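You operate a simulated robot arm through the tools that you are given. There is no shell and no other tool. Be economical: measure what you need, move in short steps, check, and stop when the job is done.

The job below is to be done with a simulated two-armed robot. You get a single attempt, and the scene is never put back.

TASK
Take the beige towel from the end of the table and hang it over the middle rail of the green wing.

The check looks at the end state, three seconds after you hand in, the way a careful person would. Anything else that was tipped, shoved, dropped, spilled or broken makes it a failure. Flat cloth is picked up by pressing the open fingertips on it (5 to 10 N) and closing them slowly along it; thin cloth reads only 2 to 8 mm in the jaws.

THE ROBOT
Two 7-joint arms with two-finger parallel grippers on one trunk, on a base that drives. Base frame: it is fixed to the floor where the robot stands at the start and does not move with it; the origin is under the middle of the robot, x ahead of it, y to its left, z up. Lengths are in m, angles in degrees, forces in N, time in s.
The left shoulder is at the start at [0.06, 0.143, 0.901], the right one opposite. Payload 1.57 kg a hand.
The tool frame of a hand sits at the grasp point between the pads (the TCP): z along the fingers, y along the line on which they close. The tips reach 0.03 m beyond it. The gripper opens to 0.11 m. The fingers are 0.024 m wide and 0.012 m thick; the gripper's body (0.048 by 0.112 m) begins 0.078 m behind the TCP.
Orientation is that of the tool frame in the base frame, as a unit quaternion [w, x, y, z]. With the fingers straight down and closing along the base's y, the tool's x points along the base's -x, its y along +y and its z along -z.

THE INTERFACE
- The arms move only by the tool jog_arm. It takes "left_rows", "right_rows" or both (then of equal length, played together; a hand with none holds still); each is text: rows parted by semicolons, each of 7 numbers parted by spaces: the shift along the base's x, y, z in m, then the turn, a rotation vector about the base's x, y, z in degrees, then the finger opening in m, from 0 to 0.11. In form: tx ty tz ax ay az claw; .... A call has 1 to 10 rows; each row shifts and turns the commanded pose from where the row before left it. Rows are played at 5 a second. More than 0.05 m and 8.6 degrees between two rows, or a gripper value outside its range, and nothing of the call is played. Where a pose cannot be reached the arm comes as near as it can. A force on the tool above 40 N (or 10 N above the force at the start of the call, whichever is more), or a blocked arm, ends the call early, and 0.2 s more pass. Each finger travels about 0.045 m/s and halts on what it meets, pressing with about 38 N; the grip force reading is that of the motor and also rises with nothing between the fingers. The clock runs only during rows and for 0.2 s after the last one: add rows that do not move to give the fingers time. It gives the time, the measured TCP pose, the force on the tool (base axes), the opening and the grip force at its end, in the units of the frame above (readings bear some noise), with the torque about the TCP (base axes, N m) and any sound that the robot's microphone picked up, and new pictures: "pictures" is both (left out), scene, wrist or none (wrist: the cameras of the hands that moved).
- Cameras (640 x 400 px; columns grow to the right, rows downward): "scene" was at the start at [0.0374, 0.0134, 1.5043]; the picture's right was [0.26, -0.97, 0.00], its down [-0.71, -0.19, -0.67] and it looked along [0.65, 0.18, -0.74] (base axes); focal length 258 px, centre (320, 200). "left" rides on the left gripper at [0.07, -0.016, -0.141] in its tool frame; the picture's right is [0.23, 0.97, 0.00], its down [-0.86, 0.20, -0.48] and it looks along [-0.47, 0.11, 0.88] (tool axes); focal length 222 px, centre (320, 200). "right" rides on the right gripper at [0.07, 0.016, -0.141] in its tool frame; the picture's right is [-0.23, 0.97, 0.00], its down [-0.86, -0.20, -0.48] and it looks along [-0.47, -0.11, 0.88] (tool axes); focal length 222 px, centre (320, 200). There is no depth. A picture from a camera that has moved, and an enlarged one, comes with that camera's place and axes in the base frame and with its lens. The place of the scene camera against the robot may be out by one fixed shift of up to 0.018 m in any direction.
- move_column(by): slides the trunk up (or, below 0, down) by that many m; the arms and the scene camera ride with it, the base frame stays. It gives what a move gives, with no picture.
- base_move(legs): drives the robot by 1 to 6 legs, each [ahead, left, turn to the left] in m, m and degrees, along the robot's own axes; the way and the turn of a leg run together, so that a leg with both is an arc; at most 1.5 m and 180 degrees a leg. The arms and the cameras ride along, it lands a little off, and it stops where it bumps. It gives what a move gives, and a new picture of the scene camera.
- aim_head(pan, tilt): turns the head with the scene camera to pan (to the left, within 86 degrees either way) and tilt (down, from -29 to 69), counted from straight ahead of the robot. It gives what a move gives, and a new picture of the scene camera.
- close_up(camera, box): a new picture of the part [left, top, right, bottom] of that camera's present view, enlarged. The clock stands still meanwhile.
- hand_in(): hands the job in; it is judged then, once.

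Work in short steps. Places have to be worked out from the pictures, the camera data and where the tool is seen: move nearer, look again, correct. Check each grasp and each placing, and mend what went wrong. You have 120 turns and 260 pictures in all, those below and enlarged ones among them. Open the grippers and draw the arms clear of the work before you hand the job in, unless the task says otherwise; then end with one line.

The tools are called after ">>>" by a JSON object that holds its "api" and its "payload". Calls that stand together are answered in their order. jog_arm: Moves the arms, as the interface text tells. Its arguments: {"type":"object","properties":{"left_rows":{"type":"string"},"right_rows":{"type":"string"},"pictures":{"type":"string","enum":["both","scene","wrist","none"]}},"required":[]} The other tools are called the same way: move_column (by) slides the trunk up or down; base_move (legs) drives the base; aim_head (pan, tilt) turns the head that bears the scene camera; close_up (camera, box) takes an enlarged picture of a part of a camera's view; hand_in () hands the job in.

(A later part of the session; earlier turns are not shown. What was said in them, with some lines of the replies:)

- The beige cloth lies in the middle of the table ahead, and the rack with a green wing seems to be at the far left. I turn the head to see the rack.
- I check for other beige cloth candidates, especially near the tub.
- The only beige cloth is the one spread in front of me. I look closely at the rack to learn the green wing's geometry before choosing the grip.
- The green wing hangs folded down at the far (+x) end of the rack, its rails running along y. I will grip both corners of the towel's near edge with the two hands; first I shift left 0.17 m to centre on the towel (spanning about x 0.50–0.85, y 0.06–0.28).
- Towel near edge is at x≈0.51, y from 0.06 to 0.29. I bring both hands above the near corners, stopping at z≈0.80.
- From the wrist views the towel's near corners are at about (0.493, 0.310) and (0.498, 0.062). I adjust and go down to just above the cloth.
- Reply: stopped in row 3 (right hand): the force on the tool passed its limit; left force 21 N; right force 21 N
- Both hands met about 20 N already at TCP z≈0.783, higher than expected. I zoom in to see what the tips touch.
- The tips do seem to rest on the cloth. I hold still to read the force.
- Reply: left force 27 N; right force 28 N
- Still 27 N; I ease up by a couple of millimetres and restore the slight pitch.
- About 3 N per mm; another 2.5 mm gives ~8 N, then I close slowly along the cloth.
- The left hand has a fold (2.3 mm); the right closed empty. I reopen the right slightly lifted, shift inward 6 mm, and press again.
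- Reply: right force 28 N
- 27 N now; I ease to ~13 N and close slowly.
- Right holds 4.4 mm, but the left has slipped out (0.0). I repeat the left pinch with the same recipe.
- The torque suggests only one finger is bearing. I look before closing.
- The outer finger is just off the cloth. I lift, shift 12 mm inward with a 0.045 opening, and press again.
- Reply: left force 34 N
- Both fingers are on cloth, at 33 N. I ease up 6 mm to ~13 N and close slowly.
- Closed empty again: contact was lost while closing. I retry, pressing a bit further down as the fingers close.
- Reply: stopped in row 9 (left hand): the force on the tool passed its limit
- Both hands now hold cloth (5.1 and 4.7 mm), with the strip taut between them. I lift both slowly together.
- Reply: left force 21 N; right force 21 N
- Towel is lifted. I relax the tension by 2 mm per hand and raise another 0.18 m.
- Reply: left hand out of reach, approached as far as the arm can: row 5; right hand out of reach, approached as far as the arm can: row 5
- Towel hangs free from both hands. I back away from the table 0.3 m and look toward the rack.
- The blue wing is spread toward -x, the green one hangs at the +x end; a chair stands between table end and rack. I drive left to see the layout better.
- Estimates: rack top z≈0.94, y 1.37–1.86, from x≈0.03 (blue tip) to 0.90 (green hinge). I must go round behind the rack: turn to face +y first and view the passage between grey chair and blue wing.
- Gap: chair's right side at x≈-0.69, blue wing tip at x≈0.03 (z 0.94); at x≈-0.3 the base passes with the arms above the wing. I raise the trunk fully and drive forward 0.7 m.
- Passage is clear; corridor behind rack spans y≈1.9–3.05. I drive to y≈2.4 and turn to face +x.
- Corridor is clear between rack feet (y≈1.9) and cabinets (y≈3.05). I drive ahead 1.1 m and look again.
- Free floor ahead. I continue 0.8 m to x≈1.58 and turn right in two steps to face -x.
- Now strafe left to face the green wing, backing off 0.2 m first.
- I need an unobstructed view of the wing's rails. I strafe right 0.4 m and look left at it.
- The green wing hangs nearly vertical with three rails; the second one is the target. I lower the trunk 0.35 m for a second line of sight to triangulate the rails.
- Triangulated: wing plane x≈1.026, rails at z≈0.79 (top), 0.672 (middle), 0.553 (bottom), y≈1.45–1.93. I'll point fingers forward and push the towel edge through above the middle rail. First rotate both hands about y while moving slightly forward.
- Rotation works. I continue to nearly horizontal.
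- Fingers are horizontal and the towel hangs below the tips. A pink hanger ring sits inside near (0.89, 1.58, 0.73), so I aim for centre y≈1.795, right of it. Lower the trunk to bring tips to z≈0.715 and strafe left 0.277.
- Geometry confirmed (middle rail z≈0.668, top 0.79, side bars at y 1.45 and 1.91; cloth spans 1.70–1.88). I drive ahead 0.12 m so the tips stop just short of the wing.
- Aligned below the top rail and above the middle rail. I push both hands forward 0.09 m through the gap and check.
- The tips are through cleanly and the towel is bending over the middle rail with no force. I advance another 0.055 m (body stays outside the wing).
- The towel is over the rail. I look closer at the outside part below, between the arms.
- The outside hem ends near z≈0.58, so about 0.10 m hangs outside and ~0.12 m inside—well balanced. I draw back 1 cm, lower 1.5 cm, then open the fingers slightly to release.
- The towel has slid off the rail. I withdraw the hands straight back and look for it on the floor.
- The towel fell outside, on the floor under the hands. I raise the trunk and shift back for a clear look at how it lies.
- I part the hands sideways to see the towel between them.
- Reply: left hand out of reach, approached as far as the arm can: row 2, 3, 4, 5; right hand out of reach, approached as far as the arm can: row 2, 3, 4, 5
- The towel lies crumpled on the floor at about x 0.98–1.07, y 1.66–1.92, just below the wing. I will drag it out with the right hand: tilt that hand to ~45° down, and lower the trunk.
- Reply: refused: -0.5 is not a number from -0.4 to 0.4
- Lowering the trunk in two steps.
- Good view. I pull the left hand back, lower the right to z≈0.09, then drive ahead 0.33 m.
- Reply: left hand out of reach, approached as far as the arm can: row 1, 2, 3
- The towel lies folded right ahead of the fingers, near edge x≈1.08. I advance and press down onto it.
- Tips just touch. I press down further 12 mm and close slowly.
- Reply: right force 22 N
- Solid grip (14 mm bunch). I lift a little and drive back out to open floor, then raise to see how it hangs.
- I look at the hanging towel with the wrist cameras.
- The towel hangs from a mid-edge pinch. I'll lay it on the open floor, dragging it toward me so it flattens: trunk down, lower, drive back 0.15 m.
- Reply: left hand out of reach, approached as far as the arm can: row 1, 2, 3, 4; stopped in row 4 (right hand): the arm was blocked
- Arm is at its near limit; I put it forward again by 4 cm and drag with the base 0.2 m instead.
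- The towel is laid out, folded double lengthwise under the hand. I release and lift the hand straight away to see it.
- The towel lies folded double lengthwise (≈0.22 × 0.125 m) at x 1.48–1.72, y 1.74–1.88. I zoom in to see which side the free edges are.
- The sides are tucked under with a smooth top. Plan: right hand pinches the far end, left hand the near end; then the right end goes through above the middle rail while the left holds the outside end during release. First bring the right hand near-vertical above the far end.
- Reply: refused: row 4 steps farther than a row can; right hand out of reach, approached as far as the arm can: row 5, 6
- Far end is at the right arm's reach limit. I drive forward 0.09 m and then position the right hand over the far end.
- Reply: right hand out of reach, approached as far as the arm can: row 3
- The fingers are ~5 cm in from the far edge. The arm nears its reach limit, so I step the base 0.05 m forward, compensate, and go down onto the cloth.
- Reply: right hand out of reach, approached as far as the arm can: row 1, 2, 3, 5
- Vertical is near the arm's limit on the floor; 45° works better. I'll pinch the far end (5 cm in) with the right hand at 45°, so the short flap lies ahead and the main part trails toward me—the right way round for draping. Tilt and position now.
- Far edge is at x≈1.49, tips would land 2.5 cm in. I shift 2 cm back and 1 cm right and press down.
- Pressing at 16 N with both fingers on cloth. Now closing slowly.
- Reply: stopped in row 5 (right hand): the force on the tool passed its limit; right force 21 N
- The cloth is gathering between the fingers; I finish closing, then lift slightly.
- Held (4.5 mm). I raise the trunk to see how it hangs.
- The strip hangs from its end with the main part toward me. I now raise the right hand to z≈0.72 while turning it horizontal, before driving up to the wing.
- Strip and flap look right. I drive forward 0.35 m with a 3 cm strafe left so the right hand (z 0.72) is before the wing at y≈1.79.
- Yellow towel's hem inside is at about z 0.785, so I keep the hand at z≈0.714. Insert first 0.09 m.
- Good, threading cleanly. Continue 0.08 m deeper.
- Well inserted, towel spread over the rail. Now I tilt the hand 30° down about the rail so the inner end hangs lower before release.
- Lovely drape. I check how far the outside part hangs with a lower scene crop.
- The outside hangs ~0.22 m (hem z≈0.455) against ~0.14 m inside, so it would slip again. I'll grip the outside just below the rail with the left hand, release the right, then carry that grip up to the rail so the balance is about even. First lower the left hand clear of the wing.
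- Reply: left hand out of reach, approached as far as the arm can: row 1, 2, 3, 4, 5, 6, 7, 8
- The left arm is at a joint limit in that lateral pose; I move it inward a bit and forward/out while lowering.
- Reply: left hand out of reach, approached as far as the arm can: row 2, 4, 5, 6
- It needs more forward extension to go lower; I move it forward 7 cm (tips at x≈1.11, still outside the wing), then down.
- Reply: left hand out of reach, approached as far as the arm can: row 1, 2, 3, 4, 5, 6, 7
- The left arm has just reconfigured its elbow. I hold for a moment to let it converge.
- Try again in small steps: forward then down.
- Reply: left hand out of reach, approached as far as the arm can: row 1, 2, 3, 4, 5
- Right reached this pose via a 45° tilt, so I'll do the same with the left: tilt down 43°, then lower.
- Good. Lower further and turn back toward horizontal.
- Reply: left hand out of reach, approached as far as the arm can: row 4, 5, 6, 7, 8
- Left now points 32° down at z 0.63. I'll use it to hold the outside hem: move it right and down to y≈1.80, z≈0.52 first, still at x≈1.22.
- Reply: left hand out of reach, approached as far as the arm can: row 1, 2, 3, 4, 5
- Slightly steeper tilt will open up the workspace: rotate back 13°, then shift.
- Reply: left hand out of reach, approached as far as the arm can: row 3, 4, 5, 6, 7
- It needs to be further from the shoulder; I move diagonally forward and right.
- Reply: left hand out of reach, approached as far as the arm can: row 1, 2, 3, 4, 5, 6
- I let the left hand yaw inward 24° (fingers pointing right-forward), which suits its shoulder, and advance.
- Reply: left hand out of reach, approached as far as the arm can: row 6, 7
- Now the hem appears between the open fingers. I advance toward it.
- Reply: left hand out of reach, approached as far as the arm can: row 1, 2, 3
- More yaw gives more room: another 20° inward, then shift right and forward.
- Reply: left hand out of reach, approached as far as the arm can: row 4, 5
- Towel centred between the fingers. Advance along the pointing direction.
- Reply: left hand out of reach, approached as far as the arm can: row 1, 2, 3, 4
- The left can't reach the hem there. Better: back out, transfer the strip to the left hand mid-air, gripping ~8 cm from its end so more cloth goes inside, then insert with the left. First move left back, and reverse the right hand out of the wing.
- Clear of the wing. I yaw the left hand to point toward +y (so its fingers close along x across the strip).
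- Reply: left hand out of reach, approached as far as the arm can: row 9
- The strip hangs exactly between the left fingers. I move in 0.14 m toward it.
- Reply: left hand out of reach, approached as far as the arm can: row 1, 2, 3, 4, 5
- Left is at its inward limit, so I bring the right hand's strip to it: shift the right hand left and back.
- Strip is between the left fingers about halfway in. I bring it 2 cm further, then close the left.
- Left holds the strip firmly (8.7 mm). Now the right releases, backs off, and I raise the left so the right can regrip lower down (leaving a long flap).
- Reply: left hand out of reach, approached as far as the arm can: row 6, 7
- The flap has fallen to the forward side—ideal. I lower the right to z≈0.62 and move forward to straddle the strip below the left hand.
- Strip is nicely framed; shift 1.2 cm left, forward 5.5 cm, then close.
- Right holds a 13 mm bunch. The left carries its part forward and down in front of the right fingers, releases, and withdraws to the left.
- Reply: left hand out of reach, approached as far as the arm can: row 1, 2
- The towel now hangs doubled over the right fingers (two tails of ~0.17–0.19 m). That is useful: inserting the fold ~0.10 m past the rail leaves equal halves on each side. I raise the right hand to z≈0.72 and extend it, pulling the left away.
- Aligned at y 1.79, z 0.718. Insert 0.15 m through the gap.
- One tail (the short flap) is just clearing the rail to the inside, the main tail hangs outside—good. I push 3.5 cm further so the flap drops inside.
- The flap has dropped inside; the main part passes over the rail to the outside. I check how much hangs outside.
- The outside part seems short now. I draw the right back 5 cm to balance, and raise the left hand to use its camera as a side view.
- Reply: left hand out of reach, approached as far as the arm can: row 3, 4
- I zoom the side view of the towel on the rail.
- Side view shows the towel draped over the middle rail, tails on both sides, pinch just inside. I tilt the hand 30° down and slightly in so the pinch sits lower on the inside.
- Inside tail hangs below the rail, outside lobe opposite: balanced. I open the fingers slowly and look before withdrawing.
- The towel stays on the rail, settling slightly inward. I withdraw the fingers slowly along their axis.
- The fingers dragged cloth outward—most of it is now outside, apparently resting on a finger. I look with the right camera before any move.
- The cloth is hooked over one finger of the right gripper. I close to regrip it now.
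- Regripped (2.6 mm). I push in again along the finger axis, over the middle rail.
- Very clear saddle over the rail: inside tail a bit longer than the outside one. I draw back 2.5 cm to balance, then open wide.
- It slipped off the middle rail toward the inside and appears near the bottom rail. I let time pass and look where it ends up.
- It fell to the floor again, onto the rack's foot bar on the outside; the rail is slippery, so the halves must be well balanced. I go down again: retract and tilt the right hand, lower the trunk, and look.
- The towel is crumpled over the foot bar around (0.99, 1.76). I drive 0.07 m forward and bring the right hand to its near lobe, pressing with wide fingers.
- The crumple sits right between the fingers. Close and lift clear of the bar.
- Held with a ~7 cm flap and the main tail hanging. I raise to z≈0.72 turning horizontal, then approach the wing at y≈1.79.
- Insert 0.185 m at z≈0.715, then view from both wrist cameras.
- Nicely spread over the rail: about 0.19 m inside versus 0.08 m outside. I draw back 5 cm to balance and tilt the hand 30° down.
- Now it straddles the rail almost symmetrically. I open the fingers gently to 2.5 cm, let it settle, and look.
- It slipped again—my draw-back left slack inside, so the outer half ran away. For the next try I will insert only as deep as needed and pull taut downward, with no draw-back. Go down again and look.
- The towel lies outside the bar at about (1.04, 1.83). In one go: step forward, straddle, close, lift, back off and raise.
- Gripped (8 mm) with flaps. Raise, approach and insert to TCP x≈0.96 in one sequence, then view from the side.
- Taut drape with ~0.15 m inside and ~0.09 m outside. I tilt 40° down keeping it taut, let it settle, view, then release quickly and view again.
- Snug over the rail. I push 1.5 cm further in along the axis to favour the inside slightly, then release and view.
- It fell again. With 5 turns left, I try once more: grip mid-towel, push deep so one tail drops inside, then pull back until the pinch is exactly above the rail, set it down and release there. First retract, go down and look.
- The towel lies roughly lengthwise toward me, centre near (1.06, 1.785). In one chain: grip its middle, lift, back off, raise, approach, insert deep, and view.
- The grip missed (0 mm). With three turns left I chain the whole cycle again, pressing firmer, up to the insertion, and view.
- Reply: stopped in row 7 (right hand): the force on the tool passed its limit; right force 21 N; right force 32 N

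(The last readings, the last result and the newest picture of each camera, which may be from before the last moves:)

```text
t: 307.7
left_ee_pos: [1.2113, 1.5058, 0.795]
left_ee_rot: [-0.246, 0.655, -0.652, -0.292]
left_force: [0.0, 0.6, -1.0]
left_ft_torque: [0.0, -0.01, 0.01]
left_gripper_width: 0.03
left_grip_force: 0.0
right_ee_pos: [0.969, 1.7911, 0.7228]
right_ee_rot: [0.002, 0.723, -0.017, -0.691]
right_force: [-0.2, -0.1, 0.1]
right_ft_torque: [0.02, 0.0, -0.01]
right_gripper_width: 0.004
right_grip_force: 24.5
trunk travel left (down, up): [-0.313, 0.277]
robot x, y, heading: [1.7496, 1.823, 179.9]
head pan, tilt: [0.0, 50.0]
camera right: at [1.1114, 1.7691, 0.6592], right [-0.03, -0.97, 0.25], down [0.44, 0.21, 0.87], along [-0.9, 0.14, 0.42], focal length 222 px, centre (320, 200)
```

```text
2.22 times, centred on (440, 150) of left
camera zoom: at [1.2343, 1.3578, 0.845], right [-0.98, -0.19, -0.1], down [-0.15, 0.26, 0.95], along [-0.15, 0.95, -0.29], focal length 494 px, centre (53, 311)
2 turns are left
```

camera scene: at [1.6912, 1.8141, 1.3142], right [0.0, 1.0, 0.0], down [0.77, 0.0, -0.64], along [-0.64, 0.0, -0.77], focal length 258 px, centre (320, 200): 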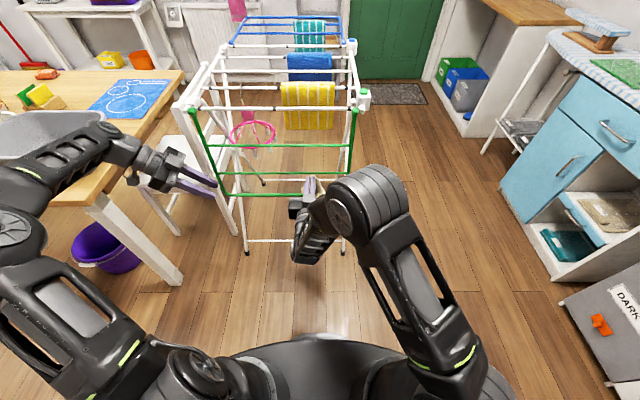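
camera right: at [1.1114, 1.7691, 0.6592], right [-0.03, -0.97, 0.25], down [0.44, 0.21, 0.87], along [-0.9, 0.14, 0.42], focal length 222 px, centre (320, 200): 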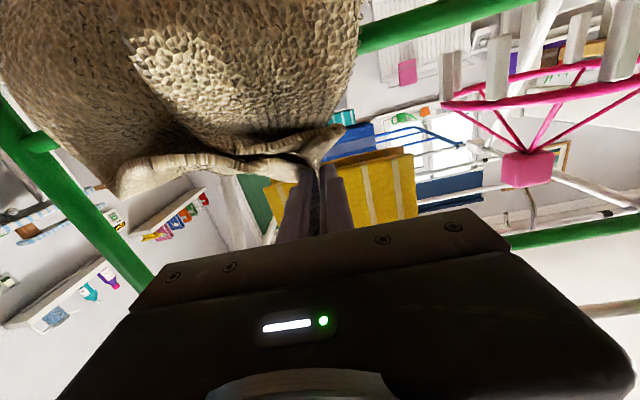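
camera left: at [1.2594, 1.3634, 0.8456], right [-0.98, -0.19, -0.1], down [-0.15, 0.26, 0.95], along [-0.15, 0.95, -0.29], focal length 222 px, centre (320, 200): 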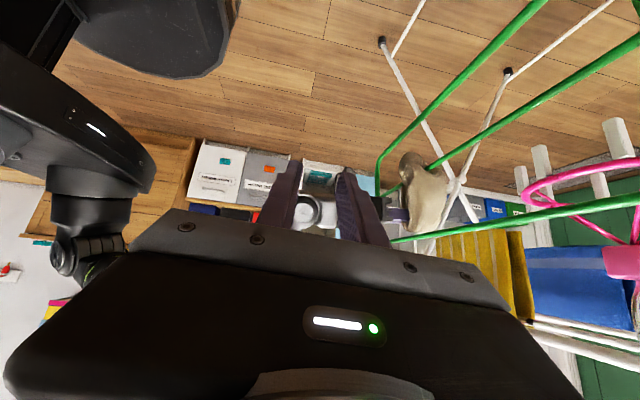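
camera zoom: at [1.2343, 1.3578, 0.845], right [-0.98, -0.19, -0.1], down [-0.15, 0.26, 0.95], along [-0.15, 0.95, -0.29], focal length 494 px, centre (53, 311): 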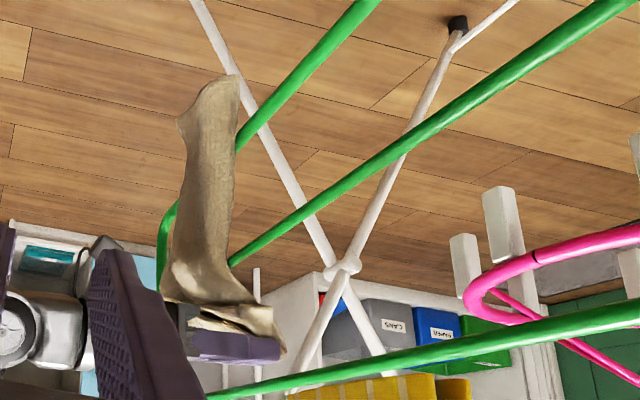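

The grip is near an end with ~0.19 m outside. New idea: push in to balance (TCP x≈0.927), then lower so the gripper body clamps the cloth onto the rail while I open the fingers—so the inner half can fall without slipping. Then view.

>>> {"api": "jog_arm", "payload": {"right_rows": "-0.015 0 0 0 0 0 0;-0.015 0 0 0 0 0 0;-0.012 0 0 0 0 0 0;0 0 0 0 0 0 0;0 0 0 0 0 0 0;0 0 -0.006 0 0 0 0;0 0 -0.005 0 0 0 0;0 0 -0.004 0 0 0 0;0 0 -0.003 0 0 0 0;0 0 -0.003 0 0 0 0", "pictures": "wrist"}}

>>> {"api": "close_up", "payload": {"camera": "left", "box": [360, 60, 520, 240]}}

>>> {"api": "jog_arm", "payload": {"right_rows": "0 0 -0.002 0 0 0 0;0 0 -0.002 0 0 0 0;0 0 0 0 0 0 0.02;0 0 0 0 0 0 0.05;0 0 0 0 0 0 0.05;0 0 0 0 0 0 0.05;0 0 0 0 0 0 0.05;0 0 0 0 0 0 0.05;0 0 0 0 0 0 0.05;0 0 0 0 0 0 0.05", "pictures": "wrist"}}

>>> {"api": "close_up", "payload": {"camera": "left", "box": [360, 60, 520, 240]}}

```text
t: 309.9
left_ee_pos: [1.21, 1.5057, 0.7944]
left_ee_rot: [-0.246, 0.655, -0.651, -0.292]
left_force: [-0.3, -0.4, -0.4]
left_ft_torque: [0.01, 0.0, -0.03]
left_gripper_width: 0.0299
left_grip_force: 0.1
right_ee_pos: [0.9276, 1.7899, 0.7018]
right_ee_rot: [0.001, 0.723, -0.018, -0.691]
right_force: [-0.3, -0.1, 0.2]
right_ft_torque: [-0.03, -0.02, 0.01]
right_gripper_width: 0.0039
right_grip_force: 25.1
trunk travel left (down, up): [-0.313, 0.277]
robot x, y, heading: [1.7462, 1.8191, 180.1]
head pan, tilt: [0.0, 50.0]
camera right: at [1.0693, 1.7693, 0.6386], right [-0.03, -0.97, 0.25], down [0.44, 0.21, 0.87], along [-0.9, 0.14, 0.42], focal length 222 px, centre (320, 200)
```

right: 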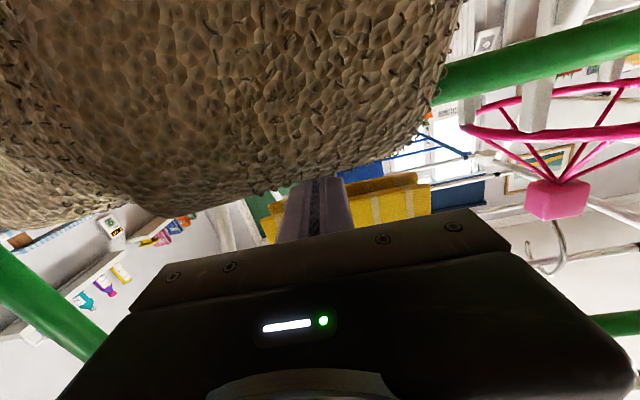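

```text
2.22 times, centred on (440, 150) of left
camera zoom: at [1.2343, 1.3578, 0.845], right [-0.98, -0.19, -0.1], down [-0.15, 0.26, 0.95], along [-0.15, 0.95, -0.29], focal length 494 px, centre (53, 311)
```

zoom: 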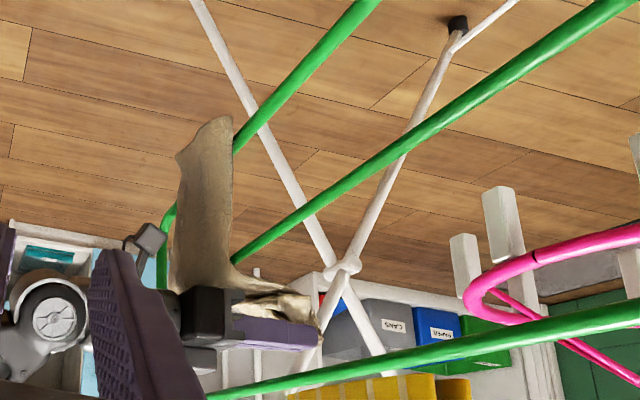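

```text
t: 312.1
left_ee_pos: [1.2105, 1.5055, 0.7949]
left_ee_rot: [-0.246, 0.655, -0.651, -0.293]
left_force: [0.2, -0.5, 0.2]
left_ft_torque: [0.01, 0.01, 0.02]
left_gripper_width: 0.03
left_grip_force: 0.0
right_ee_pos: [0.9261, 1.7904, 0.6976]
right_ee_rot: [0.002, 0.723, -0.018, -0.69]
right_force: [-1.3, -0.4, -0.6]
right_ft_torque: [-0.02, -0.03, 0.03]
right_gripper_width: 0.0502
right_grip_force: 0.2
trunk travel left (down, up): [-0.313, 0.277]
robot x, y, heading: [1.7505, 1.8218, 179.9]
head pan, tilt: [0.0, 50.0]
camera right: at [1.0694, 1.7693, 0.635], right [-0.03, -0.97, 0.25], down [0.44, 0.21, 0.87], along [-0.9, 0.14, 0.42], focal length 222 px, centre (320, 200)
```

right: 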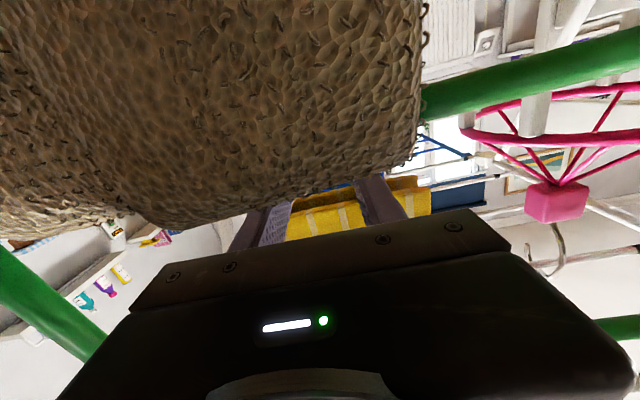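

```text
2.22 times, centred on (440, 150) of left
camera zoom: at [1.2343, 1.3578, 0.845], right [-0.98, -0.19, -0.1], down [-0.15, 0.26, 0.95], along [-0.15, 0.95, -0.29], focal length 494 px, centre (53, 311)
1 turns are left
```

zoom: 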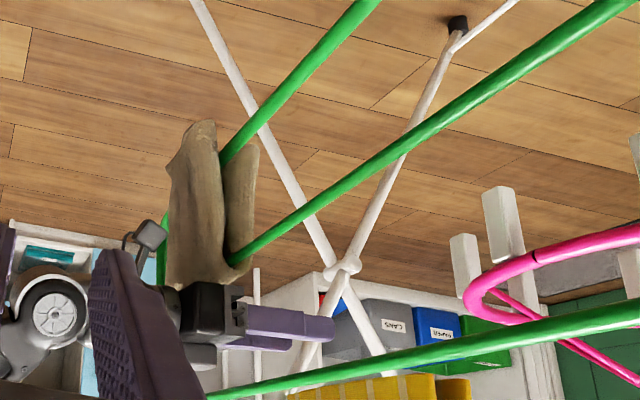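

It worked: the towel hangs over the middle rail with both halves down and even. Last turn: lift the hand gently off, withdraw straight back, back the base away, and hand in.

>>> {"api": "jog_arm", "payload": {"right_rows": "0 0 0.003 0 0 0 0.05;0 0 0.004 0 0 0 0.05;0 0 0.005 0 0 0 0.05;0 0 0.006 0 0 0 0.05;0 0 0.006 0 0 0 0.05;0 0 0.004 0 0 0 0.05;0.006 0 0 0 0 0 0.05;0.01 0 0 0 0 0 0.05;0.014 0 0 0 0 0 0.05;0.018 0 0 0 0 0 0.05", "pictures": "none"}}

>>> {"api": "jog_arm", "payload": {"right_rows": "0.018 0 0 0 0 0 0.05;0.02 0 0 0 0 0 0.05;0.022 0 0 0 0 0 0.05;0.025 0 0 0 0 0 0.05;0.025 0 0 0 0 0 0.05;0.025 0 0 0 0 0 0.05;0.025 0 0 0 0 0 0.05;0.02 0 0 0 0 0 0.05", "pictures": "none"}}

>>> {"api": "base_move", "payload": {"legs": [[-0.25, 0, 0]]}}

>>> {"api": "hand_in", "payload": {}}

```text
t: 314.3
left_ee_pos: [1.2101, 1.5053, 0.7955]
left_ee_rot: [-0.246, 0.656, -0.651, -0.292]
left_force: [-0.3, 0.0, 0.1]
left_ft_torque: [0.0, 0.01, 0.03]
left_gripper_width: 0.0299
left_grip_force: 0.0
right_ee_pos: [0.9747, 1.791, 0.7269]
right_ee_rot: [0.001, 0.723, -0.019, -0.69]
right_force: [0.0, 0.4, -0.6]
right_ft_torque: [0.02, 0.03, -0.04]
right_gripper_width: 0.05
right_grip_force: 0.1
trunk travel left (down, up): [-0.313, 0.277]
robot x, y, heading: [1.7484, 1.8218, 179.8]
head pan, tilt: [0.0, 50.0]
```

```text
t: 316.1
left_ee_pos: [1.21, 1.505, 0.7949]
left_ee_rot: [-0.246, 0.655, -0.652, -0.292]
left_force: [0.3, -0.6, -1.0]
left_ft_torque: [-0.02, 0.0, 0.01]
left_gripper_width: 0.0298
left_grip_force: 0.0
right_ee_pos: [1.1551, 1.7913, 0.7264]
right_ee_rot: [0.0, 0.723, -0.018, -0.691]
right_force: [0.5, 0.1, 0.0]
right_ft_torque: [0.01, 0.0, 0.0]
right_gripper_width: 0.0501
right_grip_force: 0.0
trunk travel left (down, up): [-0.313, 0.277]
robot x, y, heading: [1.7488, 1.8194, 179.9]
head pan, tilt: [0.0, 50.0]
```

```text
t: 317.9
left_ee_pos: [1.4614, 1.5037, 0.7951]
left_ee_rot: [-0.246, 0.656, -0.65, -0.293]
left_force: [-0.1, -0.2, 0.8]
left_ft_torque: [-0.02, 0.0, 0.05]
left_gripper_width: 0.0299
left_grip_force: 0.0
right_ee_pos: [1.4065, 1.789, 0.7253]
right_ee_rot: [0.002, 0.723, -0.017, -0.69]
right_force: [0.6, -0.3, 0.2]
right_ft_torque: [0.03, 0.02, -0.04]
right_gripper_width: 0.0499
right_grip_force: 0.0
trunk travel left (down, up): [-0.313, 0.277]
robot x, y, heading: [1.9985, 1.821, -180.1]
head pan, tilt: [0.0, 50.0]
camera scene: at [1.9428, 1.8139, 1.3143], right [0.0, 1.0, 0.0], down [0.77, 0.0, -0.64], along [-0.64, 0.0, -0.77], focal length 258 px, centre (320, 200)
```

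scene: 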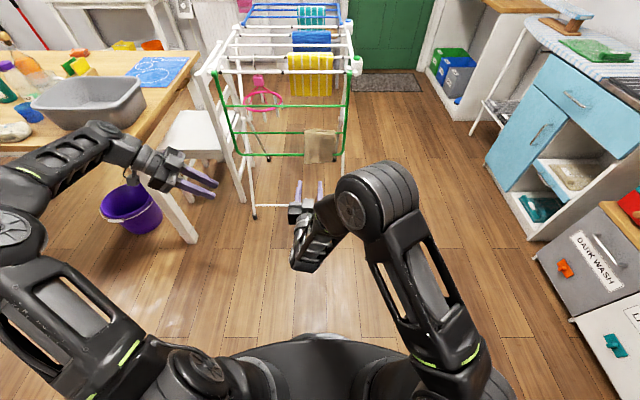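

```text
The job is handed in.
```

The beige towel hangs over the middle rail of the green wing in the last picture. It fell to the floor four times on the way, and the arms are clear with both grippers open.
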